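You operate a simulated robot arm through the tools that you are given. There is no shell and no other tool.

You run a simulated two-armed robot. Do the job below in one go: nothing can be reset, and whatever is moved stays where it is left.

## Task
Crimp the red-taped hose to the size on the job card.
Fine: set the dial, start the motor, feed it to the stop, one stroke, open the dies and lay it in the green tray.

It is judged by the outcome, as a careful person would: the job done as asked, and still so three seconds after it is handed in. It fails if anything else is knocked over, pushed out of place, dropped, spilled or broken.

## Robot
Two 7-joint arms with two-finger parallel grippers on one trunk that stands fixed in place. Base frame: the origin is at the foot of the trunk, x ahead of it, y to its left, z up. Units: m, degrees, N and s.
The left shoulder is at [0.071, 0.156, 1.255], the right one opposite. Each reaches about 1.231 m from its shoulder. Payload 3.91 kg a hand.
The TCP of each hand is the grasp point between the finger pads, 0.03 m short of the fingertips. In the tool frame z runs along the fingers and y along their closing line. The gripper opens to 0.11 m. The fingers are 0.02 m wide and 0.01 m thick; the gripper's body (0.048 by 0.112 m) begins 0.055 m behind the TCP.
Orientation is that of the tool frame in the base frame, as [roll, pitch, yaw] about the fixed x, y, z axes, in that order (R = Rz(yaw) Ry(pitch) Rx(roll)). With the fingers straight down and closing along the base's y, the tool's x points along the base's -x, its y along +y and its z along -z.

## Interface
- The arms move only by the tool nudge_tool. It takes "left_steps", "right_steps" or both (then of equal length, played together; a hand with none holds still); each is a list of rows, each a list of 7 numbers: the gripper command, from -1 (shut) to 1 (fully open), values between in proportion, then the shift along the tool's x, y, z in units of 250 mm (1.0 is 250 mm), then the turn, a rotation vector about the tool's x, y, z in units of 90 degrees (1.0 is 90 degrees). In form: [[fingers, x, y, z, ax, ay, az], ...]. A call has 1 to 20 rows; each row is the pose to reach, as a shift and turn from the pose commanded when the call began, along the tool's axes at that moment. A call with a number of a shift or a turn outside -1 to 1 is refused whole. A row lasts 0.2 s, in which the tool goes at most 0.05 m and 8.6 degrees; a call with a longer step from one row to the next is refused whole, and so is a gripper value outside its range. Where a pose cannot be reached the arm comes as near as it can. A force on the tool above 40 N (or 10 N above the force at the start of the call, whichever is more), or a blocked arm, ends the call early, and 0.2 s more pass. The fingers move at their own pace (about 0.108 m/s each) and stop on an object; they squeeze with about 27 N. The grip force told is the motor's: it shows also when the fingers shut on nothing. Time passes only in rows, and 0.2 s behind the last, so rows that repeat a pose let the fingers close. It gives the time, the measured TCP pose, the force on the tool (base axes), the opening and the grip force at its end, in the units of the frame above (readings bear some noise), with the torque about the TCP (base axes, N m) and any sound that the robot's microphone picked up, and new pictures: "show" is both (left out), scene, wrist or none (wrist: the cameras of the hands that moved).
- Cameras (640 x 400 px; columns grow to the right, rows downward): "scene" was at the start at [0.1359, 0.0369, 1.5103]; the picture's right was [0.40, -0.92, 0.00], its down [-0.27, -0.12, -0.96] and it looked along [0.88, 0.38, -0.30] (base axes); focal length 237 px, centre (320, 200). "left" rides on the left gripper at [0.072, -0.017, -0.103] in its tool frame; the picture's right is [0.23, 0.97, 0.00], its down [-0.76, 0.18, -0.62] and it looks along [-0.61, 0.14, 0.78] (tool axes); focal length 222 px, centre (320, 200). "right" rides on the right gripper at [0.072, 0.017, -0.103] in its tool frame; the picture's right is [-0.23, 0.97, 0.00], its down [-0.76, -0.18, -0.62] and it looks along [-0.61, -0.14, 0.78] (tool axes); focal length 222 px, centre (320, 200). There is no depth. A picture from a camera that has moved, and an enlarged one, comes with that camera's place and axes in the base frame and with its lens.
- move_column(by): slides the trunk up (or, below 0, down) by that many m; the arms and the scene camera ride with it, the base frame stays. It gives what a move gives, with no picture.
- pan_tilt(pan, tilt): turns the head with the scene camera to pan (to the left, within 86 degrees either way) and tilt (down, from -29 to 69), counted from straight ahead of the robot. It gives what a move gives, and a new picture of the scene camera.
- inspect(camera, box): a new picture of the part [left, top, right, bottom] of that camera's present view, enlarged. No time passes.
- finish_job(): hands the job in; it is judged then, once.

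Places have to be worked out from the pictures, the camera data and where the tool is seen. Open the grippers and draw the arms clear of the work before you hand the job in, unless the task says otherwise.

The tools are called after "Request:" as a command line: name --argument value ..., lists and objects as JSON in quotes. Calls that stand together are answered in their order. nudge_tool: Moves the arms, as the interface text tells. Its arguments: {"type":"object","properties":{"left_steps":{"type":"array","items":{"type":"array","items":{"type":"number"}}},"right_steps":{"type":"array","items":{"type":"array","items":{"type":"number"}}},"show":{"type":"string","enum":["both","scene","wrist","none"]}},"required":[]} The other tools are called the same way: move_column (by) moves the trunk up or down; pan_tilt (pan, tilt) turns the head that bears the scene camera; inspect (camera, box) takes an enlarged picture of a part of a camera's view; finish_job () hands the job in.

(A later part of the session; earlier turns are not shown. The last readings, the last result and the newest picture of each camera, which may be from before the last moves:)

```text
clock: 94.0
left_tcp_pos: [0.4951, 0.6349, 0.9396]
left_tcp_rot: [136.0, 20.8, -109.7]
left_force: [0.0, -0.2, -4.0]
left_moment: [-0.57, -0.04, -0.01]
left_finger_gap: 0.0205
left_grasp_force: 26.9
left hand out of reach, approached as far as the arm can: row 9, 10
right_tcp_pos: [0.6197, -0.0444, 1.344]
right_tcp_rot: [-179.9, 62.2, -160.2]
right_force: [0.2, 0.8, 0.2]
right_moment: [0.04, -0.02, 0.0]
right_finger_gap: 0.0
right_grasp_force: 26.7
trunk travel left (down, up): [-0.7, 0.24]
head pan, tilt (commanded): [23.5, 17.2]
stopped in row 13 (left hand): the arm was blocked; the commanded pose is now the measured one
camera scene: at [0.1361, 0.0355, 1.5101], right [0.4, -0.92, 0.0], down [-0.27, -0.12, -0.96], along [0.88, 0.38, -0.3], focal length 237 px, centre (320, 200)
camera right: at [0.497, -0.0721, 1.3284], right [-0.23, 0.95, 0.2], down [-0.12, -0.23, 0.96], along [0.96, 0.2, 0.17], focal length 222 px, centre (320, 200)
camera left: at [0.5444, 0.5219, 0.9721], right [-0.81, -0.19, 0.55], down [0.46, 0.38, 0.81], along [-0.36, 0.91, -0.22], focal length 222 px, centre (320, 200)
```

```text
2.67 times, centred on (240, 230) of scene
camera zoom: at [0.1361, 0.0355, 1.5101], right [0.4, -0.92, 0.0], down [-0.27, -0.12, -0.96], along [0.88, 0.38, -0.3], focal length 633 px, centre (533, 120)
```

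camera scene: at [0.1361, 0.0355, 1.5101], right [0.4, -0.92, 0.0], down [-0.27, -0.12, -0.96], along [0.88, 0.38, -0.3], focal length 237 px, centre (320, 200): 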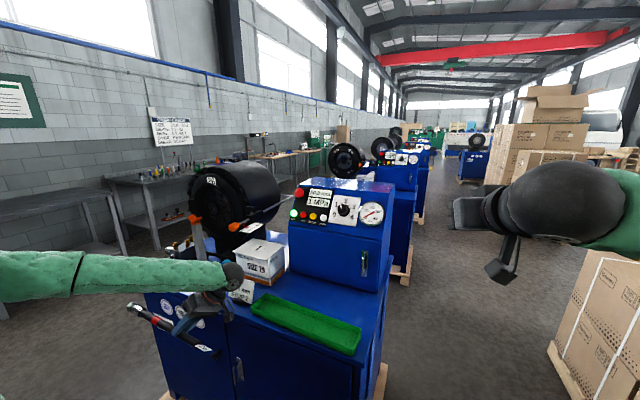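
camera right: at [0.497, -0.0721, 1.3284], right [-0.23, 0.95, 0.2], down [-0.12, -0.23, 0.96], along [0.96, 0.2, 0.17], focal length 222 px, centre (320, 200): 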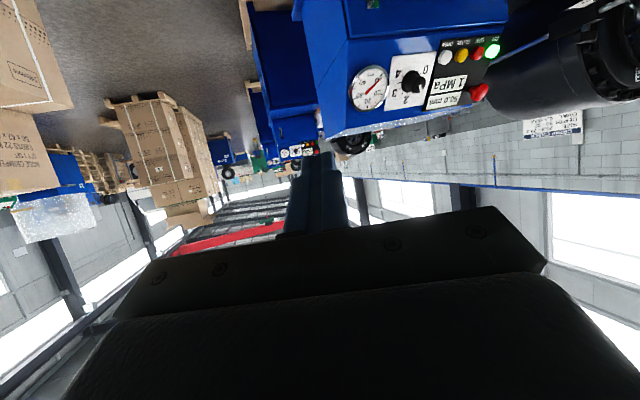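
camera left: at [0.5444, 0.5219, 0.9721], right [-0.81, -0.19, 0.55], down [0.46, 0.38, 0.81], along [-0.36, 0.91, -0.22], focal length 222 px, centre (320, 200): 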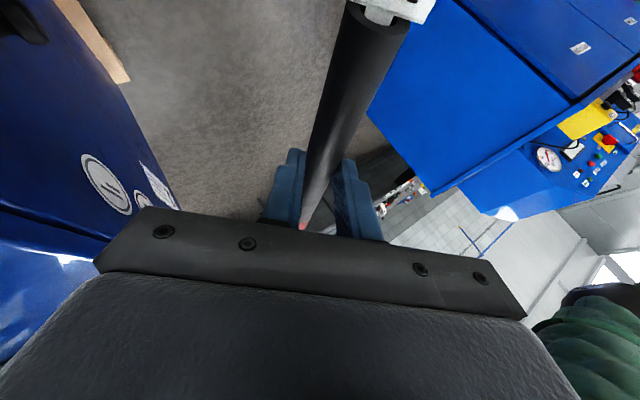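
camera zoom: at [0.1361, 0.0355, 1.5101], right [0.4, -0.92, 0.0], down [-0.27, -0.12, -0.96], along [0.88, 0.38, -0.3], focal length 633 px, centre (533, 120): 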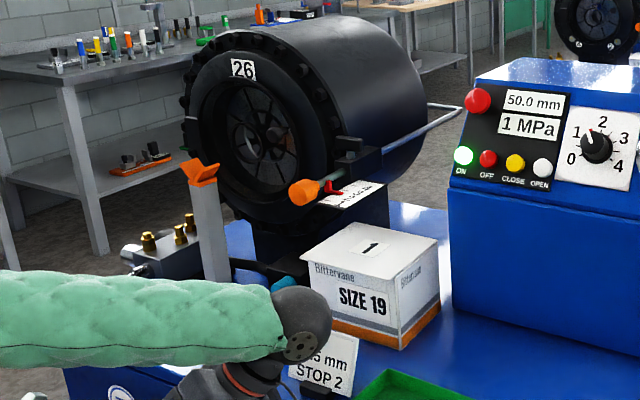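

Unexpected: the left arm ran into a reach limit mid-turn and dipped to z≈0.94 in front of the bench. The hose is still gripped. I'll look closely before moving anything.

Request:
inspect --camera "scene" --box '[90, 230, 290, 370]'

Request:
inspect --camera "left" --box '[200, 0, 480, 240]'

Request:
pan_tilt --pan 45 --tilt 40

```text
2.86 times, centred on (190, 300) of scene
camera zoom: at [0.1361, 0.0355, 1.5101], right [0.4, -0.92, 0.0], down [-0.27, -0.12, -0.96], along [0.88, 0.38, -0.3], focal length 678 px, centre (691, -86)
```

zoom: 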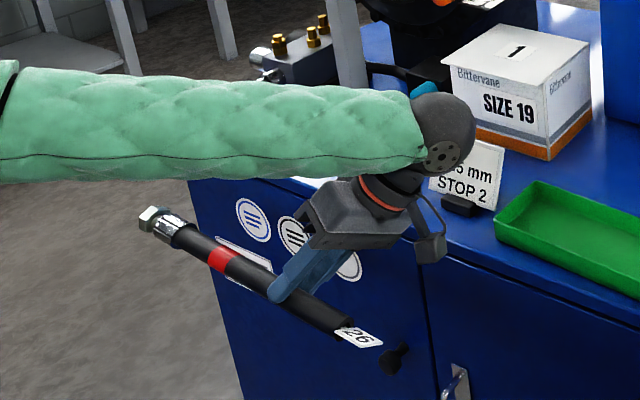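

```text
1.67 times, centred on (340, 120) of left
camera zoom: at [0.5444, 0.5219, 0.9721], right [-0.81, -0.19, 0.55], down [0.46, 0.38, 0.81], along [-0.36, 0.91, -0.22], focal length 370 px, centre (287, 333)
```

zoom: 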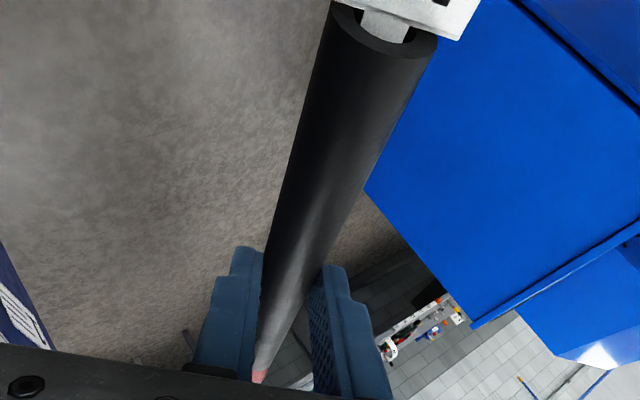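

```text
clock: 94.9
left_tcp_pos: [0.4969, 0.6354, 0.9397]
left_tcp_rot: [136.0, 20.8, -109.7]
left_force: [-0.3, 0.3, -3.7]
left_moment: [-0.56, -0.03, 0.03]
left_finger_gap: 0.0207
left_grasp_force: 27.0
right_tcp_pos: [0.6204, -0.0451, 1.344]
right_tcp_rot: [-179.9, 62.1, -159.9]
right_force: [-0.1, 0.9, -0.1]
right_moment: [0.0, 0.02, 0.0]
right_finger_gap: 0.0
right_grasp_force: 26.9
trunk travel left (down, up): [-0.7, 0.24]
head pan, tilt (commanded): [45.0, 40.0]
camera scene: at [0.1107, 0.0596, 1.4743], right [0.71, -0.71, 0.0], down [-0.45, -0.45, -0.77], along [0.54, 0.54, -0.64], focal length 237 px, centre (320, 200)
```

scene: 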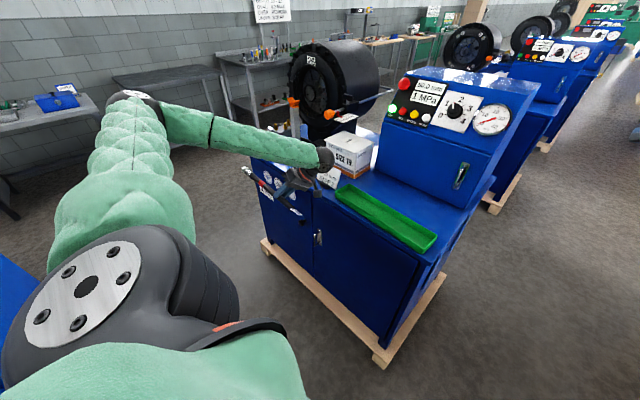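

The hose is still held level along y, hovering in front of the bench, and nothing looks touched. I'll raise the hand straight up 15 cm to recover room.

Request:
nudge_tool --left_steps '[[-1, -0.0426, 0.0779, -0.0807, 0, 0, 0], [-1, -0.0852, 0.1557, -0.1614, 0, 0, 0], [-1, -0.1278, 0.2336, -0.2421, 0, 0, 0], [-1, -0.1704, 0.3114, -0.3228, 0, 0, 0], [-1, -0.213, 0.3893, -0.4035, 0, 0, 0]]' --show "both"

```text
clock: 96.1
left_tcp_pos: [0.5391, 0.6162, 1.0362]
left_tcp_rot: [136.2, 20.8, -109.7]
left_force: [0.1, -0.5, -2.6]
left_moment: [-0.56, -0.04, -0.04]
left_finger_gap: 0.0206
left_grasp_force: 27.0
left hand out of reach, approached as far as the arm can: row 2, 3, 4, 5
right_tcp_pos: [0.6205, -0.0442, 1.3438]
right_tcp_rot: [-179.9, 62.2, -160.1]
right_force: [-0.5, 0.5, 0.3]
right_moment: [0.04, -0.02, 0.0]
right_finger_gap: 0.0001
right_grasp_force: 27.4
trunk travel left (down, up): [-0.7, 0.24]
head pan, tilt (commanded): [45.0, 40.0]
camera scene: at [0.1109, 0.0584, 1.4742], right [0.71, -0.71, 0.0], down [-0.46, -0.45, -0.77], along [0.54, 0.54, -0.64], focal length 237 px, centre (320, 200)
camera left: at [0.588, 0.504, 1.0688], right [-0.81, -0.19, 0.55], down [0.46, 0.38, 0.81], along [-0.36, 0.91, -0.22], focal length 222 px, centre (320, 200)
```

scene: 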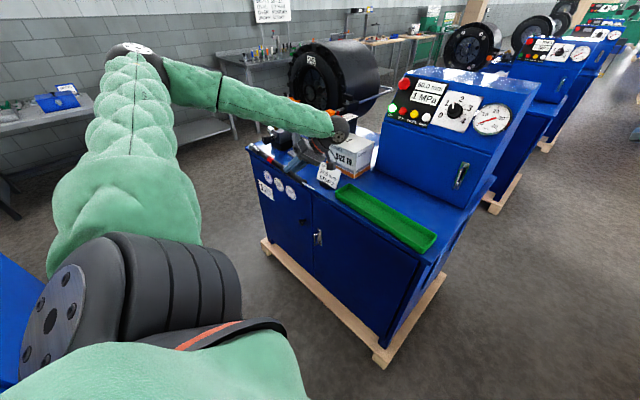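
left: 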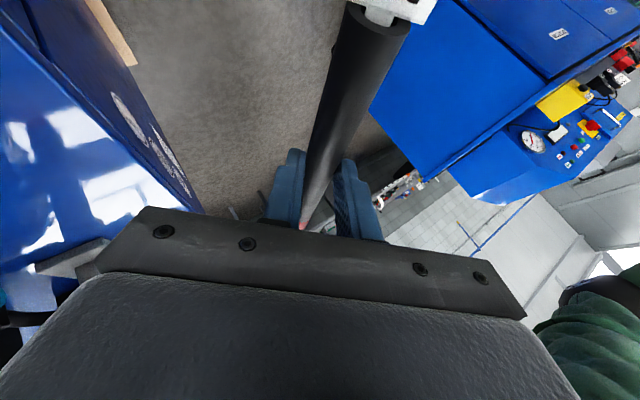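

The current tilted orientation itself is what's out of reach higher up. Fingers-down along y was fine there before, so I'll turn the hand to fingers-down while easing up and right.

Request:
nudge_tool --left_steps '[[-1, 0.0426, -0.0103, -0.0834, 0.0627, 0.0427, -0.0167], [-1, 0.0851, -0.0206, -0.1669, 0.1254, 0.0854, -0.0334], [-1, 0.1277, -0.0309, -0.2503, 0.1881, 0.1281, -0.0501], [-1, 0.1703, -0.0411, -0.3337, 0.2509, 0.1709, -0.0669], [-1, 0.2129, -0.0514, -0.4171, 0.3136, 0.2136, -0.0836], [-1, 0.2554, -0.0617, -0.5006, 0.3763, 0.2563, -0.1003], [-1, 0.298, -0.072, -0.584, 0.439, 0.299, -0.117]]' --show "both"

```text
clock: 97.7
left_tcp_pos: [0.6131, 0.4813, 1.0962]
left_tcp_rot: [-179.8, -0.1, -90.1]
left_force: [-0.3, -0.3, -3.9]
left_moment: [-0.42, 0.01, 0.03]
left_finger_gap: 0.0205
left_grasp_force: 27.0
right_tcp_pos: [0.6207, -0.043, 1.3444]
right_tcp_rot: [-179.9, 62.2, -160.1]
right_force: [0.5, 1.3, 0.0]
right_moment: [0.0, 0.04, 0.04]
right_finger_gap: 0.0
right_grasp_force: 27.4
trunk travel left (down, up): [-0.7, 0.24]
head pan, tilt (commanded): [45.0, 40.0]
camera scene: at [0.1105, 0.0595, 1.4742], right [0.71, -0.71, 0.0], down [-0.45, -0.45, -0.77], along [0.54, 0.54, -0.64], focal length 237 px, centre (320, 200)
camera left: at [0.6291, 0.4097, 1.1995], right [-0.97, -0.23, 0.0], down [-0.18, 0.76, 0.62], along [-0.14, 0.61, -0.78], focal length 222 px, centre (320, 200)
```

scene: 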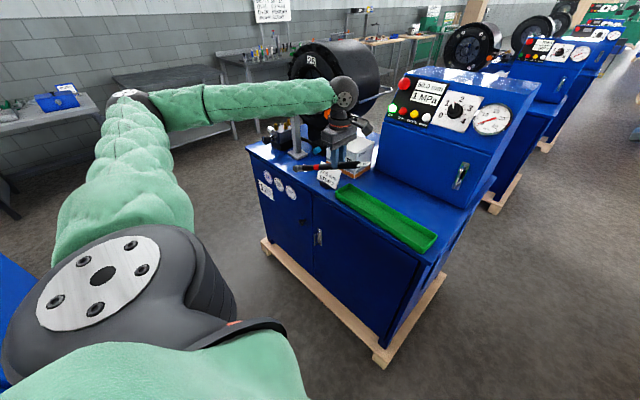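
left: 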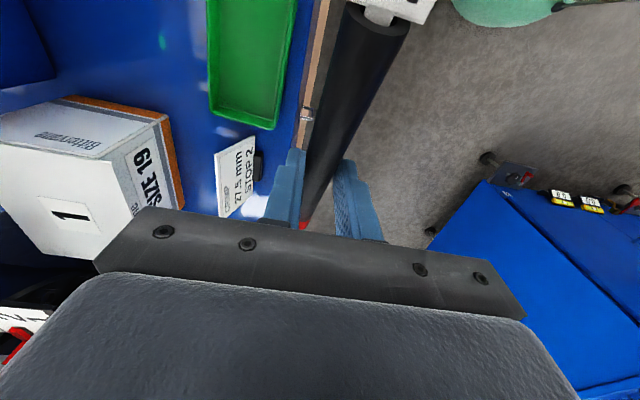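

Back under control: fingers down at [0.613, 0.481, 1.096] with the hose along y. I'll check how it hangs.

Request:
inspect --camera "scene" --box '[250, 100, 450, 250]'

Request:
inspect --camera "left" --box '[180, 0, 420, 240]'

```text
2.67 times, centred on (350, 175) of scene
camera zoom: at [0.1105, 0.0595, 1.4742], right [0.71, -0.71, 0.0], down [-0.45, -0.45, -0.77], along [0.54, 0.54, -0.64], focal length 633 px, centre (240, 267)
```

zoom: 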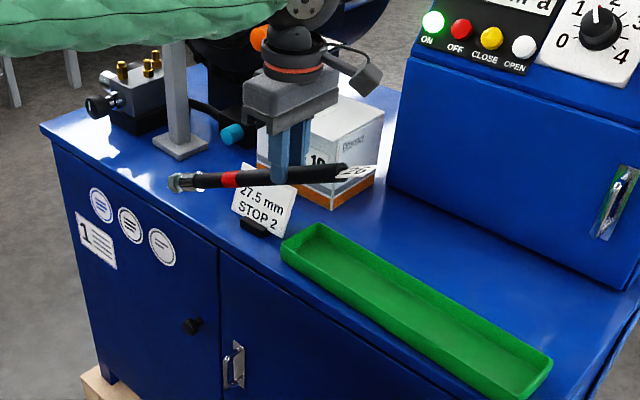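

```text
1.67 times, centred on (300, 120) of left
camera zoom: at [0.6291, 0.4097, 1.1995], right [-0.97, -0.23, 0.0], down [-0.18, 0.76, 0.62], along [-0.14, 0.61, -0.78], focal length 370 px, centre (353, 333)
```

zoom: 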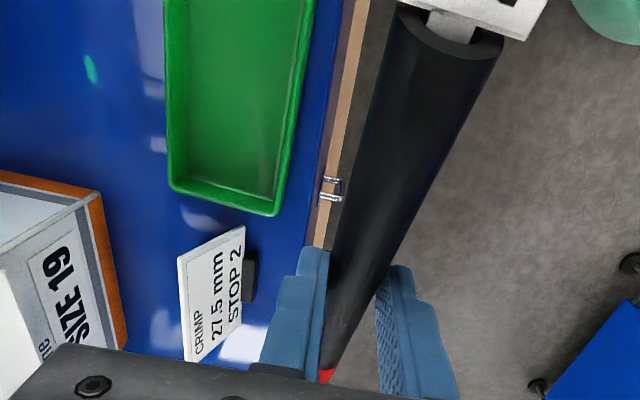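

The hose hangs about 26° nose-down in the grip now; fine for laying it nose first. The tray spans roughly x 0.65–0.74, y 0.155–0.525, rim z≈0.918, slightly angled. I'll move right in front of the bench edge, then forward over the tray.

Request:
nudge_tool --left_steps '[[-1, 0.173, 0, -0.05, 0, 0, 0], [-1, 0.346, 0, -0.1, 0, 0, 0], [-1, 0.519, 0, -0.136, 0, 0, 0.005], [-1, 0.692, -0.03, -0.136, 0, 0, 0.01], [-1, 0.865, -0.12, -0.136, 0, 0, 0.016], [-1, 0.865, -0.22, -0.136, 0, 0, 0.022], [-1, 0.865, -0.3016, -0.136, 0, 0, 0.029]]' --show "both"

Request:
inspect --camera "scene" --box '[280, 100, 480, 260]'

```text
clock: 99.3
left_tcp_pos: [0.6892, 0.2647, 1.1295]
left_tcp_rot: [-179.9, 0.1, -92.8]
left_force: [-0.1, -0.7, -2.9]
left_moment: [-0.51, 0.08, 0.0]
left_finger_gap: 0.0205
left_grasp_force: 27.0
right_tcp_pos: [0.621, -0.0435, 1.344]
right_tcp_rot: [-180.0, 62.1, -160.1]
right_force: [-0.5, -0.5, 0.3]
right_moment: [-0.03, -0.05, 0.05]
right_finger_gap: 0.0002
right_grasp_force: 26.9
trunk travel left (down, up): [-0.7, 0.24]
head pan, tilt (commanded): [45.0, 40.0]
camera scene: at [0.1118, 0.0588, 1.4741], right [0.71, -0.71, 0.0], down [-0.46, -0.45, -0.77], along [0.54, 0.54, -0.64], focal length 237 px, centre (320, 200)
camera left: at [0.7024, 0.1928, 1.2331], right [-0.98, -0.18, 0.0], down [-0.14, 0.77, 0.62], along [-0.11, 0.61, -0.78], focal length 222 px, centre (320, 200)
```

scene: 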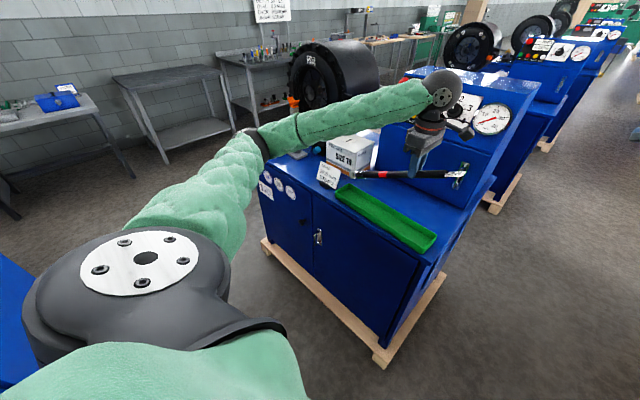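
left: 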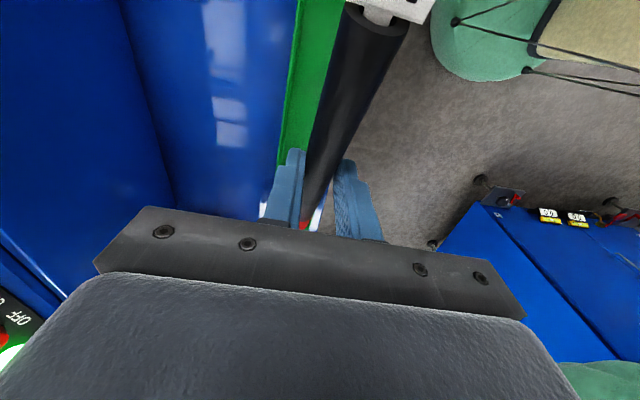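

```text
2.50 times, centred on (380, 180) of scene
camera zoom: at [0.1118, 0.0588, 1.4741], right [0.71, -0.71, 0.0], down [-0.46, -0.45, -0.77], along [0.54, 0.54, -0.64], focal length 594 px, centre (170, 250)
```

zoom: 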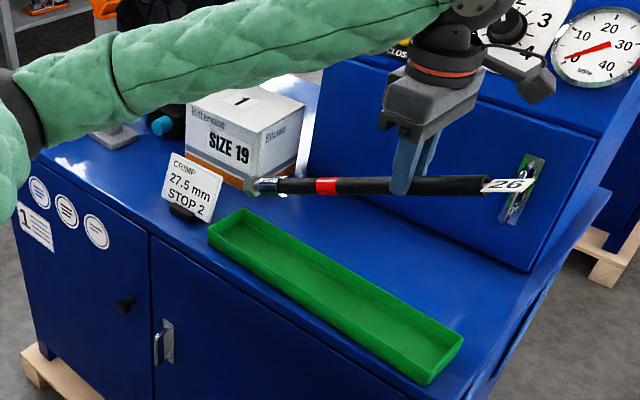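

The hose hangs over the tray line, and the hose tip (y≈0.495) is inside the tray's far end. I'll lower 6.5 cm with a small x trim and inspect the clearances.

Request:
nudge_tool --left_steps '[[-1, 0.001, 0.005, 0.09, 0, 0, 0], [-1, 0.001, 0.01, 0.18, 0, 0, 0], [-1, 0.001, 0.014, 0.26, 0, 0, 0]]' --show "wrist"

Request:
inspect --camera "scene" --box '[320, 140, 460, 260]'

Request:
inspect --camera "scene" --box '[330, 160, 390, 210]'

Request:
inspect --camera "left" --box '[220, 0, 440, 240]'

```text
clock: 100.1
left_tcp_pos: [0.6853, 0.2661, 1.0663]
left_tcp_rot: [-179.9, 0.0, -92.6]
left_force: [-0.5, -0.3, -3.5]
left_moment: [-0.52, 0.05, -0.01]
left_finger_gap: 0.0206
left_grasp_force: 27.4
right_tcp_pos: [0.6204, -0.0434, 1.3443]
right_tcp_rot: [-179.8, 62.1, -160.0]
right_force: [0.8, 0.5, 0.6]
right_moment: [0.07, -0.02, 0.02]
right_finger_gap: 0.0002
right_grasp_force: 26.5
trunk travel left (down, up): [-0.7, 0.24]
head pan, tilt (commanded): [45.0, 40.0]
camera left: at [0.698, 0.1941, 1.1684], right [-0.98, -0.18, 0.0], down [-0.14, 0.77, 0.62], along [-0.11, 0.61, -0.78], focal length 222 px, centre (320, 200)
```

left: 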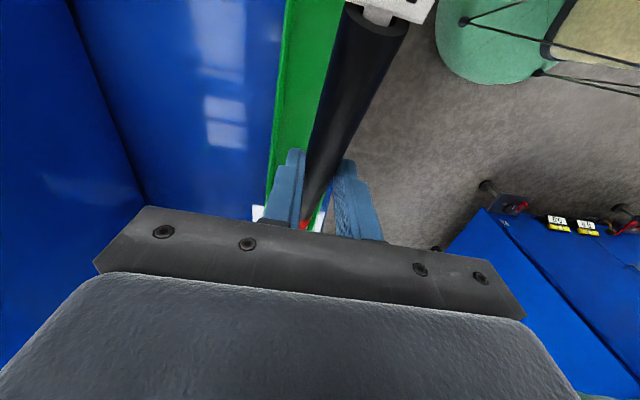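

```text
3.33 times, centred on (390, 200) of scene
camera zoom: at [0.1109, 0.06, 1.4743], right [0.71, -0.71, 0.0], down [-0.46, -0.45, -0.77], along [0.54, 0.54, -0.64], focal length 792 px, centre (87, 200)
```

zoom: 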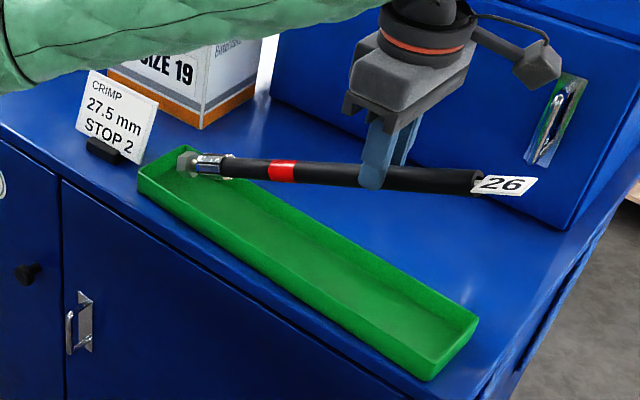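

```text
8.00 times, centred on (360, 185) of scene
camera zoom: at [0.1109, 0.06, 1.4743], right [0.71, -0.71, 0.0], down [-0.46, -0.45, -0.77], along [0.54, 0.54, -0.64], focal length 1900 px, centre (0, 320)
```

zoom: 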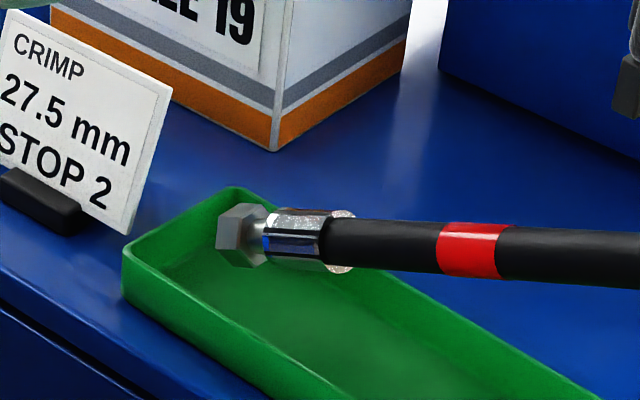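

```text
1.67 times, centred on (330, 120) of left
camera zoom: at [0.698, 0.1941, 1.1684], right [-0.98, -0.18, 0.0], down [-0.14, 0.77, 0.62], along [-0.11, 0.61, -0.78], focal length 370 px, centre (303, 333)
```

zoom: 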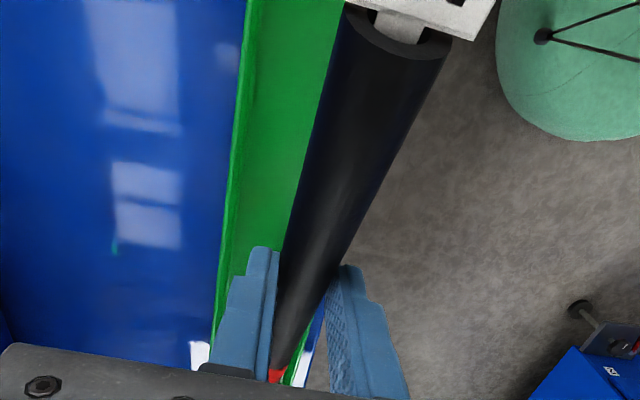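

The tip is about at [0.697, 0.497, 0.919], inside the tray's end (inner wall y≈0.518), and the hose (0.346 m) just fits the 0.36 m inside length. I'll trim yaw and x, shift 7 mm towards the end wall, and lower almost to the floor.

Request:
nudge_tool --left_steps '[[-1, -0.0136, 0.0087, 0.034, 0, 0, 0.006], [-1, -0.0272, 0.0173, 0.068, 0, 0, 0.012]]' --show "none"

Request:
inspect --camera "scene" --box '[330, 160, 390, 210]'

Request:
inspect --camera "scene" --box '[320, 140, 460, 260]'

```text
clock: 100.7
left_tcp_pos: [0.6803, 0.2725, 1.0493]
left_tcp_rot: [-179.9, 0.0, -93.8]
left_force: [0.3, -0.3, -3.9]
left_moment: [-0.46, 0.04, 0.02]
left_finger_gap: 0.0202
left_grasp_force: 27.5
right_tcp_pos: [0.6198, -0.0439, 1.3447]
right_tcp_rot: [-179.9, 62.2, -160.0]
right_force: [0.7, 0.4, -1.1]
right_moment: [0.0, -0.03, 0.0]
right_finger_gap: 0.0
right_grasp_force: 27.4
trunk travel left (down, up): [-0.7, 0.24]
head pan, tilt (commanded): [45.0, 40.0]
```

```text
8.00 times, centred on (360, 185) of scene
camera zoom: at [0.1108, 0.0598, 1.4742], right [0.71, -0.71, 0.0], down [-0.46, -0.45, -0.77], along [0.54, 0.54, -0.64], focal length 1900 px, centre (0, 320)
```

zoom: 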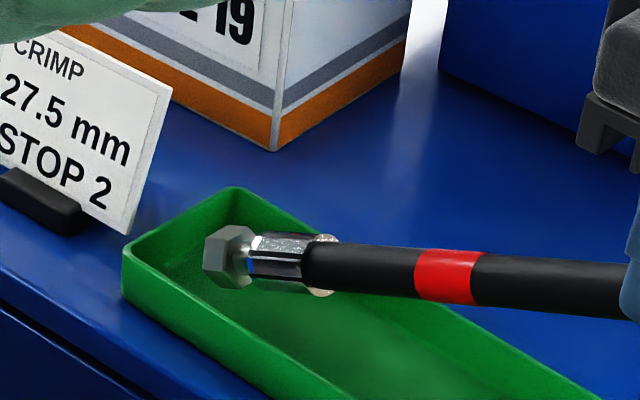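

```text
3.33 times, centred on (390, 200) of scene
camera zoom: at [0.1108, 0.0598, 1.4742], right [0.71, -0.71, 0.0], down [-0.46, -0.45, -0.77], along [0.54, 0.54, -0.64], focal length 792 px, centre (87, 200)
```

zoom: 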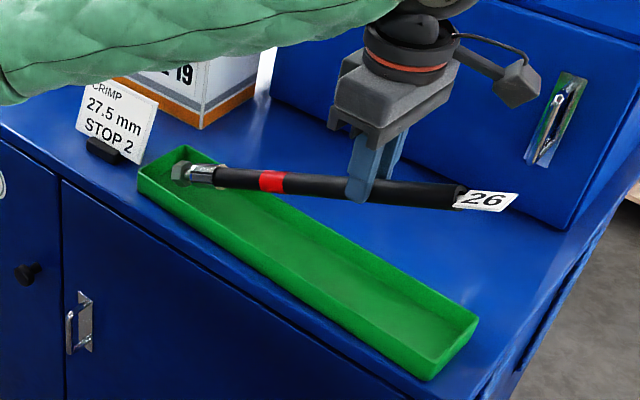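

Levelling a drooping hose inside this snug tray could drag the tray. It's safer to lay it flat on the open bench where it was, regrip at its balance point, and then set it level into the tray. I'm lifting out and moving over the free bench area.

Request:
nudge_tool --left_steps '[[-1, 0, 0, -0.14, 0, 0, 0], [-1, 0, 0, -0.28, 0, 0, 0], [-1, -0.012, -0.18, -0.28, 0, 0, 0], [-1, -0.025, -0.37, -0.28, 0, 0, 0], [-1, -0.037, -0.559, -0.28, 0, 0, 0]]' --show "scene"

Request:
inspect --camera "scene" --box '[320, 110, 480, 230]'

```text
clock: 101.9
left_tcp_pos: [0.8234, 0.2724, 1.1178]
left_tcp_rot: [-180.0, -0.1, -93.9]
left_force: [0.7, 0.0, -3.6]
left_moment: [-0.49, 0.09, -0.01]
left_finger_gap: 0.0207
left_grasp_force: 26.8
right_tcp_pos: [0.6211, -0.0449, 1.3441]
right_tcp_rot: [179.8, 62.2, -160.1]
right_force: [0.0, 0.1, 0.2]
right_moment: [0.01, 0.0, 0.02]
right_finger_gap: 0.0
right_grasp_force: 27.4
trunk travel left (down, up): [-0.7, 0.24]
head pan, tilt (commanded): [45.0, 40.0]
camera scene: at [0.1121, 0.0588, 1.4741], right [0.71, -0.71, 0.0], down [-0.46, -0.45, -0.77], along [0.54, 0.54, -0.64], focal length 237 px, centre (320, 200)
```

scene: 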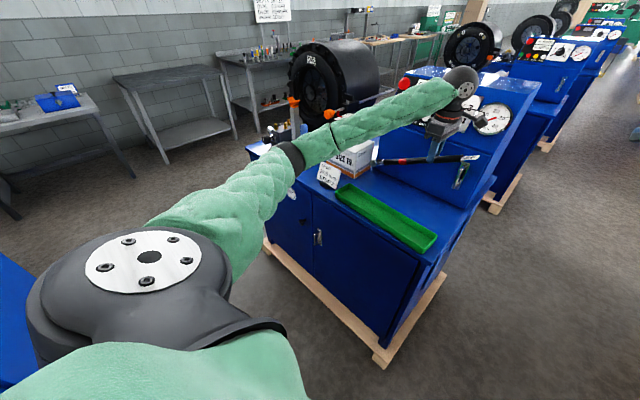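

```text
3.33 times, centred on (400, 170) of scene
camera zoom: at [0.1121, 0.0588, 1.4741], right [0.71, -0.71, 0.0], down [-0.46, -0.45, -0.77], along [0.54, 0.54, -0.64], focal length 792 px, centre (53, 300)
```

zoom: 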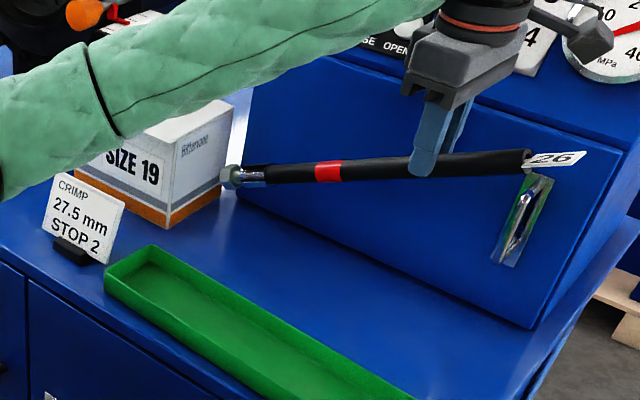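

The nut is over free bench, 5 cm from the box. I'll lower the nose to just above the bench.

Request:
nudge_tool --left_steps '[[-1, 0.033, 0, 0.146, 0, 0, 0], [-1, 0.066, 0, 0.292, 0, 0, 0]]' --show "none"

Request:
inspect --camera "scene" --box '[340, 130, 440, 200]'

```text
clock: 102.5
left_tcp_pos: [0.8207, 0.2566, 1.0449]
left_tcp_rot: [-179.9, -0.1, -93.8]
left_force: [0.3, -0.7, -4.0]
left_moment: [-0.48, 0.04, 0.03]
left_finger_gap: 0.0206
left_grasp_force: 26.8
right_tcp_pos: [0.621, -0.0434, 1.3438]
right_tcp_rot: [-180.0, 62.1, -160.1]
right_force: [-0.2, -0.9, 0.7]
right_moment: [0.0, -0.01, 0.04]
right_finger_gap: 0.0
right_grasp_force: 27.1
trunk travel left (down, up): [-0.7, 0.24]
head pan, tilt (commanded): [45.0, 40.0]
```

```text
5.71 times, centred on (390, 165) of scene
camera zoom: at [0.1116, 0.0597, 1.4742], right [0.71, -0.71, 0.0], down [-0.46, -0.45, -0.77], along [0.54, 0.54, -0.64], focal length 1357 px, centre (-80, 400)
```

zoom: 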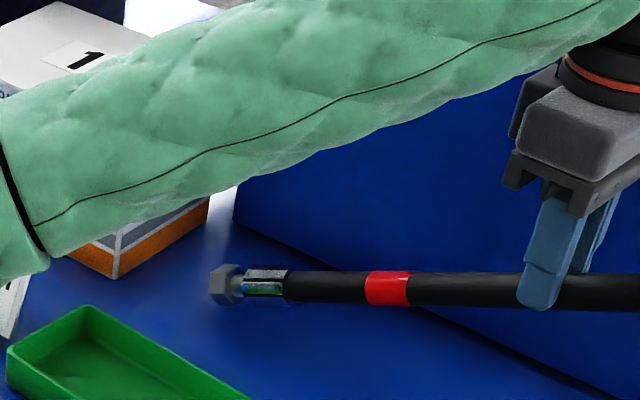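

Now the levelling arc: lowering the tail while the nose pivots on the bench.

Request:
nudge_tool --left_steps '[[-1, 0.005, 0, 0.03, 0, 0, 0], [-1, 0.0668, 0, 0.1548, 0, 0, 0], [-1, 0.11, 0, 0.276, 0, 0, 0], [-1, 0.1376, 0, 0.4008, 0, 0, 0]]' --show "none"

Request:
inspect --camera "scene" --box '[340, 130, 480, 230]'

```text
clock: 103.5
left_tcp_pos: [0.8179, 0.2224, 0.9436]
left_tcp_rot: [-180.0, 0.0, -93.7]
left_force: [0.2, -2.2, 0.4]
left_moment: [0.18, -0.02, -0.06]
left_finger_gap: 0.0205
left_grasp_force: 26.9
right_tcp_pos: [0.6207, -0.0438, 1.3433]
right_tcp_rot: [-180.0, 62.2, -160.0]
right_force: [-0.4, 0.5, -0.5]
right_moment: [-0.01, 0.01, -0.01]
right_finger_gap: 0.0001
right_grasp_force: 27.2
trunk travel left (down, up): [-0.7, 0.24]
head pan, tilt (commanded): [45.0, 40.0]
```

```text
4.00 times, centred on (410, 180) of scene
camera zoom: at [0.1112, 0.0593, 1.4742], right [0.71, -0.71, 0.0], down [-0.46, -0.45, -0.77], along [0.54, 0.54, -0.64], focal length 950 px, centre (-40, 280)
```

zoom: 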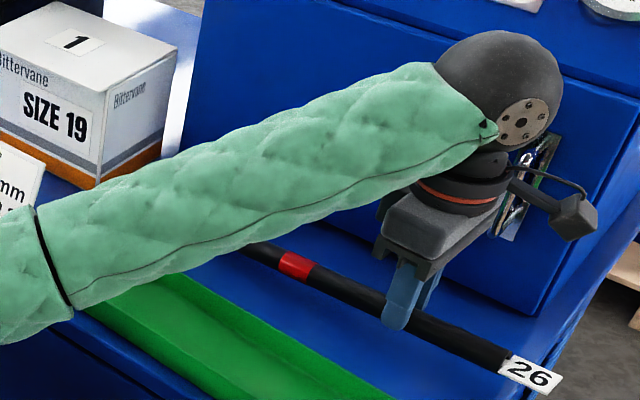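

Working as planned, the hose is nearly level. I'll lower the tail to the bench, then open and lift off.

Request:
nudge_tool --left_steps '[[-1, 0.008, 0, 0.06, 0, 0, 0], [-1, 0.012, 0, 0.1, 0, 0, 0], [-1, 0.012, 0, 0.106, 0, 0, 0]]' --show "none"

```text
clock: 104.3
left_tcp_pos: [0.8185, 0.218, 0.9196]
left_tcp_rot: [-179.9, 0.1, -93.8]
left_force: [1.5, 4.2, 6.8]
left_moment: [0.5, -0.07, -0.13]
left_finger_gap: 0.0207
left_grasp_force: 27.6
right_tcp_pos: [0.6204, -0.0437, 1.3446]
right_tcp_rot: [-180.0, 62.2, -160.0]
right_force: [0.8, 0.1, 0.5]
right_moment: [-0.02, 0.01, 0.0]
right_finger_gap: 0.0002
right_grasp_force: 27.0
trunk travel left (down, up): [-0.7, 0.24]
head pan, tilt (commanded): [45.0, 40.0]
```

The tail is on the bench (+6.8 N). Opening gently and lifting off.

Request:
nudge_tool --left_steps '[[-1, 0, 0, -0.006, 0, 0, 0], [-0.35, 0, 0, -0.008, 0, 0, 0], [0.1, 0, 0, -0.008, 0, 0, 0], [0.1, 0, 0, -0.06, 0, 0, 0], [0.1, 0, 0, -0.2, 0, 0, 0], [0.1, 0, 0, -0.36, 0, 0, 0]]' --show "both"

Request:
inspect --camera "left" --box '[200, 0, 440, 240]'

Request:
inspect --camera "scene" --box '[320, 110, 480, 230]'

```text
clock: 105.7
left_tcp_pos: [0.8166, 0.2181, 1.0086]
left_tcp_rot: [-179.9, 0.0, -93.8]
left_force: [-1.5, -0.7, 0.0]
left_moment: [0.02, 0.03, 0.01]
left_finger_gap: 0.0604
left_grasp_force: 0.0
right_tcp_pos: [0.6201, -0.0453, 1.3446]
right_tcp_rot: [-179.9, 62.2, -160.0]
right_force: [-0.8, -0.6, -0.7]
right_moment: [0.0, -0.01, -0.02]
right_finger_gap: 0.0
right_grasp_force: 27.4
trunk travel left (down, up): [-0.7, 0.24]
head pan, tilt (commanded): [45.0, 40.0]
camera scene: at [0.1099, 0.0589, 1.4742], right [0.71, -0.71, 0.0], down [-0.45, -0.45, -0.77], along [0.54, 0.54, -0.64], focal length 237 px, centre (320, 200)
camera left: at [0.828, 0.145, 1.1116], right [-0.99, -0.16, 0.0], down [-0.13, 0.77, 0.62], along [-0.1, 0.61, -0.78], focal length 222 px, centre (320, 200)
```

scene: 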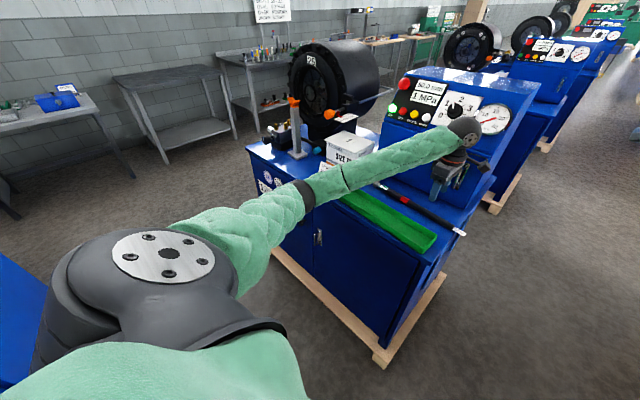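
left: 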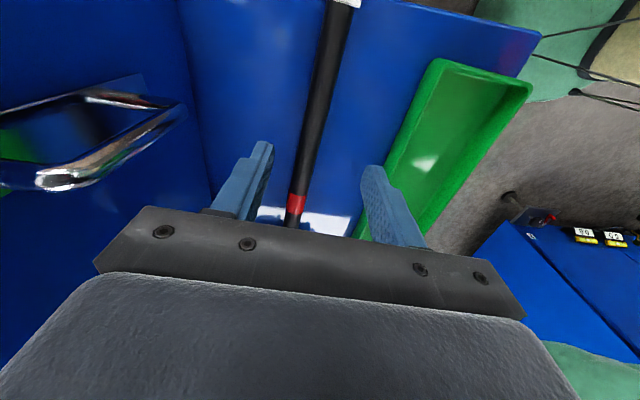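

```text
1.67 times, centred on (320, 120) of left
camera zoom: at [0.828, 0.145, 1.1116], right [-0.99, -0.16, 0.0], down [-0.13, 0.77, 0.62], along [-0.1, 0.61, -0.78], focal length 370 px, centre (320, 333)
```

zoom: 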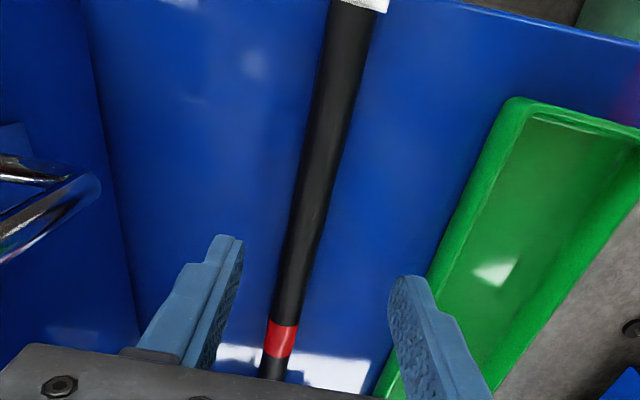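

```text
3.33 times, centred on (400, 170) of scene
camera zoom: at [0.1099, 0.0589, 1.4742], right [0.71, -0.71, 0.0], down [-0.45, -0.45, -0.77], along [0.54, 0.54, -0.64], focal length 792 px, centre (53, 300)
```

zoom: 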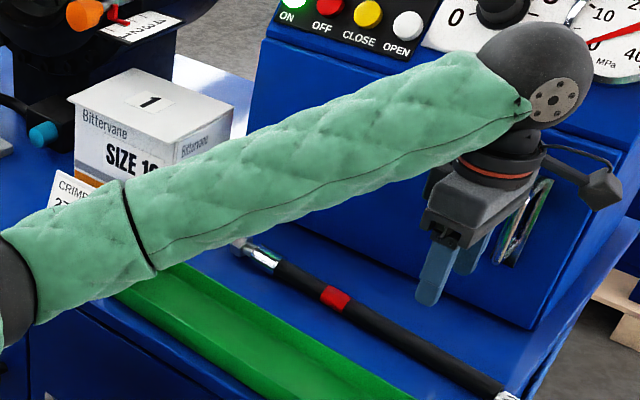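

The hose lies flat on the bench with its tip at y≈0.48. I'll shift to the balance point (about 0.12 m behind the tip) and come down just above it.

Request:
nudge_tool --left_steps '[[0.1, -0.143, -0.005, 0, 0, 0, 0], [0.1, -0.285, -0.01, 0, 0, 0, 0], [0.1, -0.428, -0.015, 0, 0, 0, 0.004], [0.1, -0.571, -0.02, 0.05, 0, 0, 0.008], [0.1, -0.571, -0.02, 0.19, 0, 0, 0.008], [0.1, -0.571, -0.02, 0.19, 0, 0, 0.008]]' --show "wrist"

Request:
inspect --camera "left" --box '[220, 60, 420, 240]'

```text
clock: 107.1
left_tcp_pos: [0.8315, 0.3616, 0.9608]
left_tcp_rot: [-179.9, 0.0, -94.5]
left_force: [-0.2, 0.4, -0.9]
left_moment: [-0.01, -0.01, -0.04]
left_finger_gap: 0.0604
left_grasp_force: 0.2
right_tcp_pos: [0.6191, -0.0436, 1.3455]
right_tcp_rot: [-179.8, 62.2, -159.9]
right_force: [-0.1, -0.3, 0.1]
right_moment: [0.0, -0.01, -0.02]
right_finger_gap: 0.0
right_grasp_force: 27.3
trunk travel left (down, up): [-0.7, 0.24]
head pan, tilt (commanded): [45.0, 40.0]
camera left: at [0.8424, 0.2891, 1.0641], right [-0.99, -0.15, 0.0], down [-0.12, 0.77, 0.62], along [-0.09, 0.62, -0.78], focal length 222 px, centre (320, 200)
```

left: 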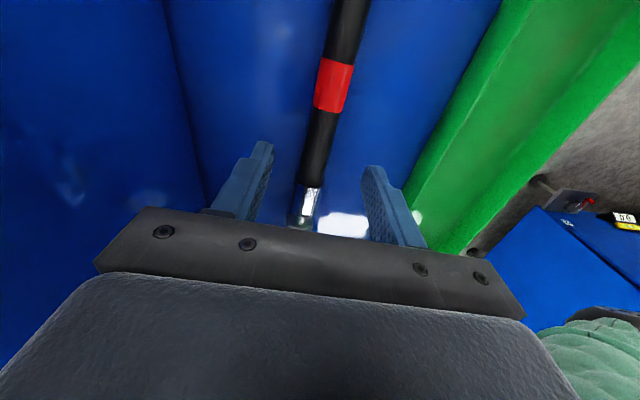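

```text
2.22 times, centred on (320, 150) of left
camera zoom: at [0.8424, 0.2891, 1.0641], right [-0.99, -0.15, 0.0], down [-0.12, 0.77, 0.62], along [-0.09, 0.62, -0.78], focal length 494 px, centre (320, 311)
```

zoom: 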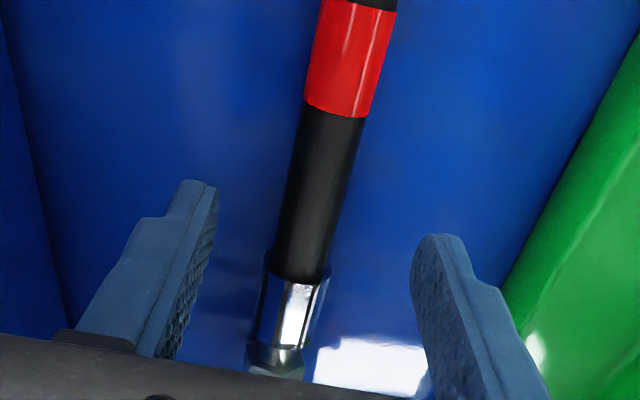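

Centred on the hose (tip at y≈0.474). Lowering and gripping.

Request:
nudge_tool --left_steps '[[0.1, 0, 0, 0.09, 0, 0, 0], [0.1, 0, 0, 0.16, 0, 0, 0], [0.1, 0, 0, 0.176, 0, 0, 0], [-1, 0, 0, 0.176, 0, 0, 0], [-1, 0, 0, 0.176, 0, 0, 0], [-1, 0, 0, 0.176, 0, 0, 0]]' --show "none"

Request:
nudge_tool --left_steps '[[-1, 0, 0, -0.08, 0, 0, 0], [-1, 0, 0, -0.2, 0, 0, 0], [-1, 0, 0, -0.36, 0, 0, 0], [-1, 0, 0, -0.5, 0, 0, 0]]' --show "both"

Request:
inspect --camera "scene" --box '[320, 110, 480, 230]'

```text
clock: 108.5
left_tcp_pos: [0.832, 0.3616, 0.9173]
left_tcp_rot: [-179.9, 0.1, -94.5]
left_force: [-2.4, -1.1, -0.1]
left_moment: [0.05, 0.06, 0.11]
left_finger_gap: 0.021
left_grasp_force: 26.7
right_tcp_pos: [0.6201, -0.044, 1.3441]
right_tcp_rot: [-180.0, 62.1, -160.0]
right_force: [-0.3, -0.5, 1.0]
right_moment: [0.03, 0.01, -0.01]
right_finger_gap: 0.0
right_grasp_force: 26.8
trunk travel left (down, up): [-0.7, 0.24]
head pan, tilt (commanded): [45.0, 40.0]
```

```text
clock: 109.5
left_tcp_pos: [0.8317, 0.3607, 1.0439]
left_tcp_rot: [-179.9, 0.0, -94.5]
left_force: [0.0, 0.1, -4.0]
left_moment: [-0.02, 0.04, 0.09]
left_finger_gap: 0.021
left_grasp_force: 26.7
right_tcp_pos: [0.6198, -0.0447, 1.3447]
right_tcp_rot: [179.9, 62.2, -160.0]
right_force: [-0.2, 0.8, -0.1]
right_moment: [-0.03, -0.02, 0.01]
right_finger_gap: 0.0002
right_grasp_force: 26.8
trunk travel left (down, up): [-0.7, 0.24]
head pan, tilt (commanded): [45.0, 40.0]
camera scene: at [0.1102, 0.0591, 1.4742], right [0.71, -0.71, 0.0], down [-0.45, -0.45, -0.77], along [0.54, 0.54, -0.64], focal length 237 px, centre (320, 200)
camera left: at [0.842, 0.2876, 1.1461], right [-0.99, -0.15, 0.0], down [-0.12, 0.77, 0.62], along [-0.09, 0.62, -0.78], focal length 222 px, centre (320, 200)
```

scene: 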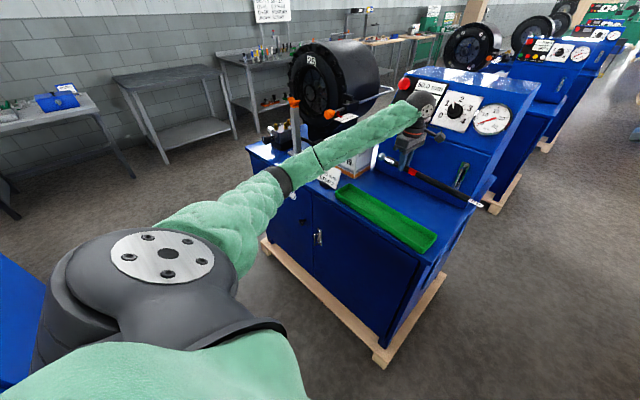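
left: 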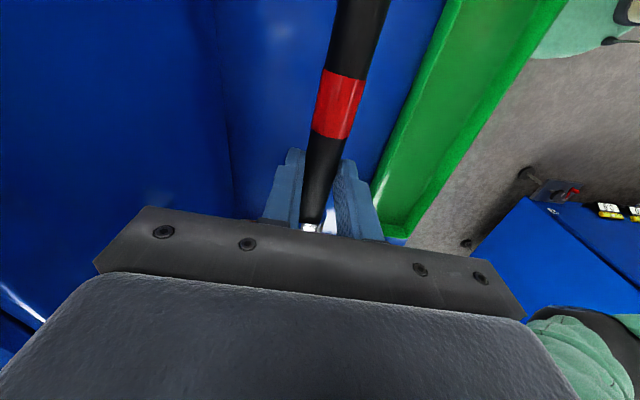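

```text
3.33 times, centred on (400, 170) of scene
camera zoom: at [0.1102, 0.0591, 1.4742], right [0.71, -0.71, 0.0], down [-0.45, -0.45, -0.77], along [0.54, 0.54, -0.64], focal length 792 px, centre (53, 300)
```

zoom: 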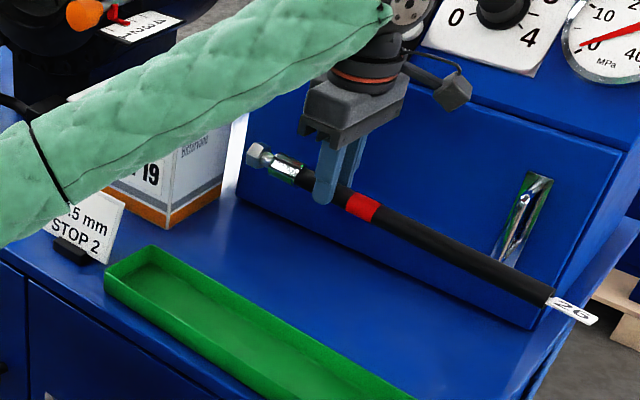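

Now the hose hangs level at its balance point. I'll carry it over the tray, centred lengthwise, with a small yaw trim to match the tray.

Request:
nudge_tool --left_steps '[[-1, -0.0224, 0.1155, 0, 0, 0, -0.003], [-1, -0.0449, 0.231, 0, 0, 0, -0.006], [-1, -0.0673, 0.3465, 0, 0, 0, -0.009], [-1, -0.0898, 0.462, 0.03, 0, 0, -0.012], [-1, -0.1122, 0.5775, 0.06, 0, 0, -0.0156], [-1, -0.1122, 0.5775, 0.096, 0, 0, -0.0156]]' --show "both"

Request:
inspect --camera "scene" --box '[320, 130, 460, 260]'

Request:
inspect --camera "left" --box '[200, 0, 460, 240]'

```text
clock: 110.9
left_tcp_pos: [0.6894, 0.4009, 1.0173]
left_tcp_rot: [-179.8, -0.1, -93.1]
left_force: [0.5, 0.3, -4.9]
left_moment: [-0.03, 0.01, -0.05]
left_finger_gap: 0.0211
left_grasp_force: 27.5
right_tcp_pos: [0.6206, -0.0441, 1.343]
right_tcp_rot: [179.9, 62.1, -160.0]
right_force: [0.6, 0.9, -1.0]
right_moment: [-0.03, -0.02, 0.0]
right_finger_gap: 0.0003
right_grasp_force: 27.0
trunk travel left (down, up): [-0.7, 0.24]
head pan, tilt (commanded): [45.0, 40.0]
camera scene: at [0.1116, 0.0593, 1.4742], right [0.71, -0.71, 0.0], down [-0.46, -0.45, -0.77], along [0.54, 0.54, -0.64], focal length 237 px, centre (320, 200)
camera left: at [0.703, 0.3278, 1.1207], right [-0.98, -0.17, 0.0], down [-0.14, 0.77, 0.62], along [-0.11, 0.61, -0.78], focal length 222 px, centre (320, 200)
```

scene: 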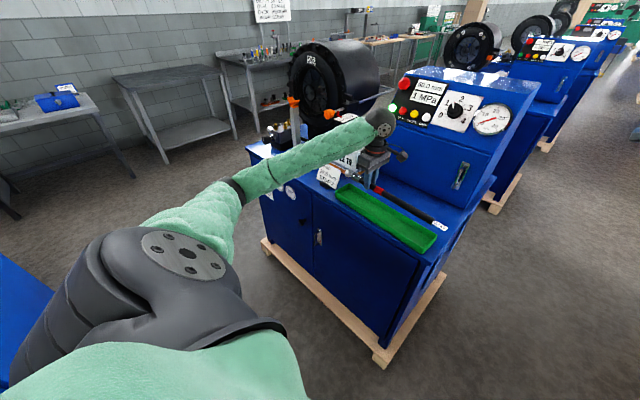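
left: 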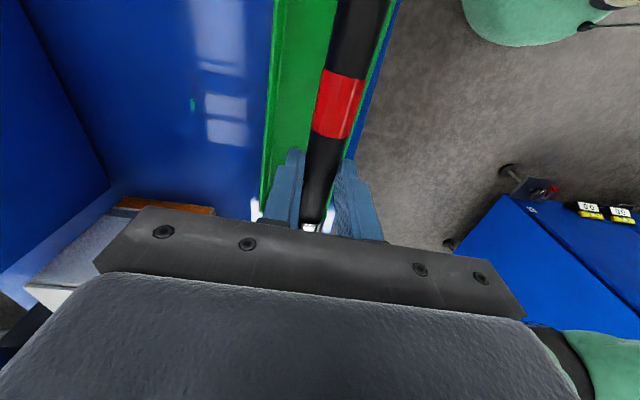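

```text
3.08 times, centred on (390, 195) of scene
camera zoom: at [0.1116, 0.0593, 1.4742], right [0.71, -0.71, 0.0], down [-0.46, -0.45, -0.77], along [0.54, 0.54, -0.64], focal length 731 px, centre (105, 215)
```

zoom: 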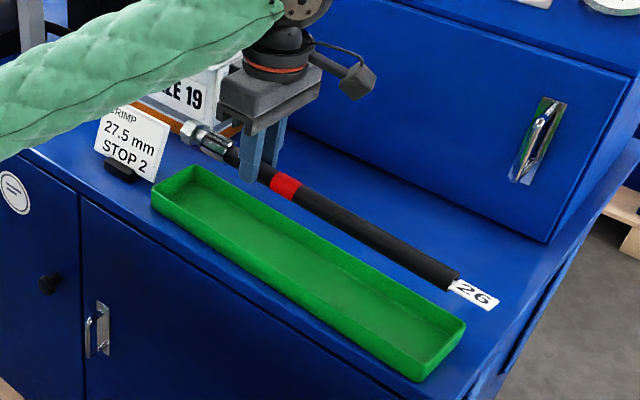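

```text
1.67 times, centred on (330, 120) of left
camera zoom: at [0.703, 0.3278, 1.1207], right [-0.98, -0.17, 0.0], down [-0.14, 0.77, 0.62], along [-0.11, 0.61, -0.78], focal length 370 px, centre (303, 333)
```

zoom: 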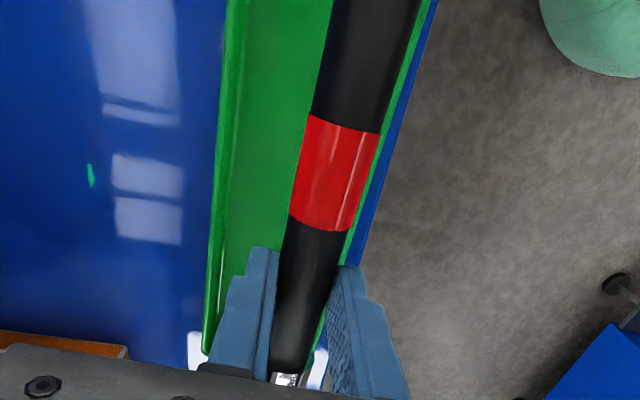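

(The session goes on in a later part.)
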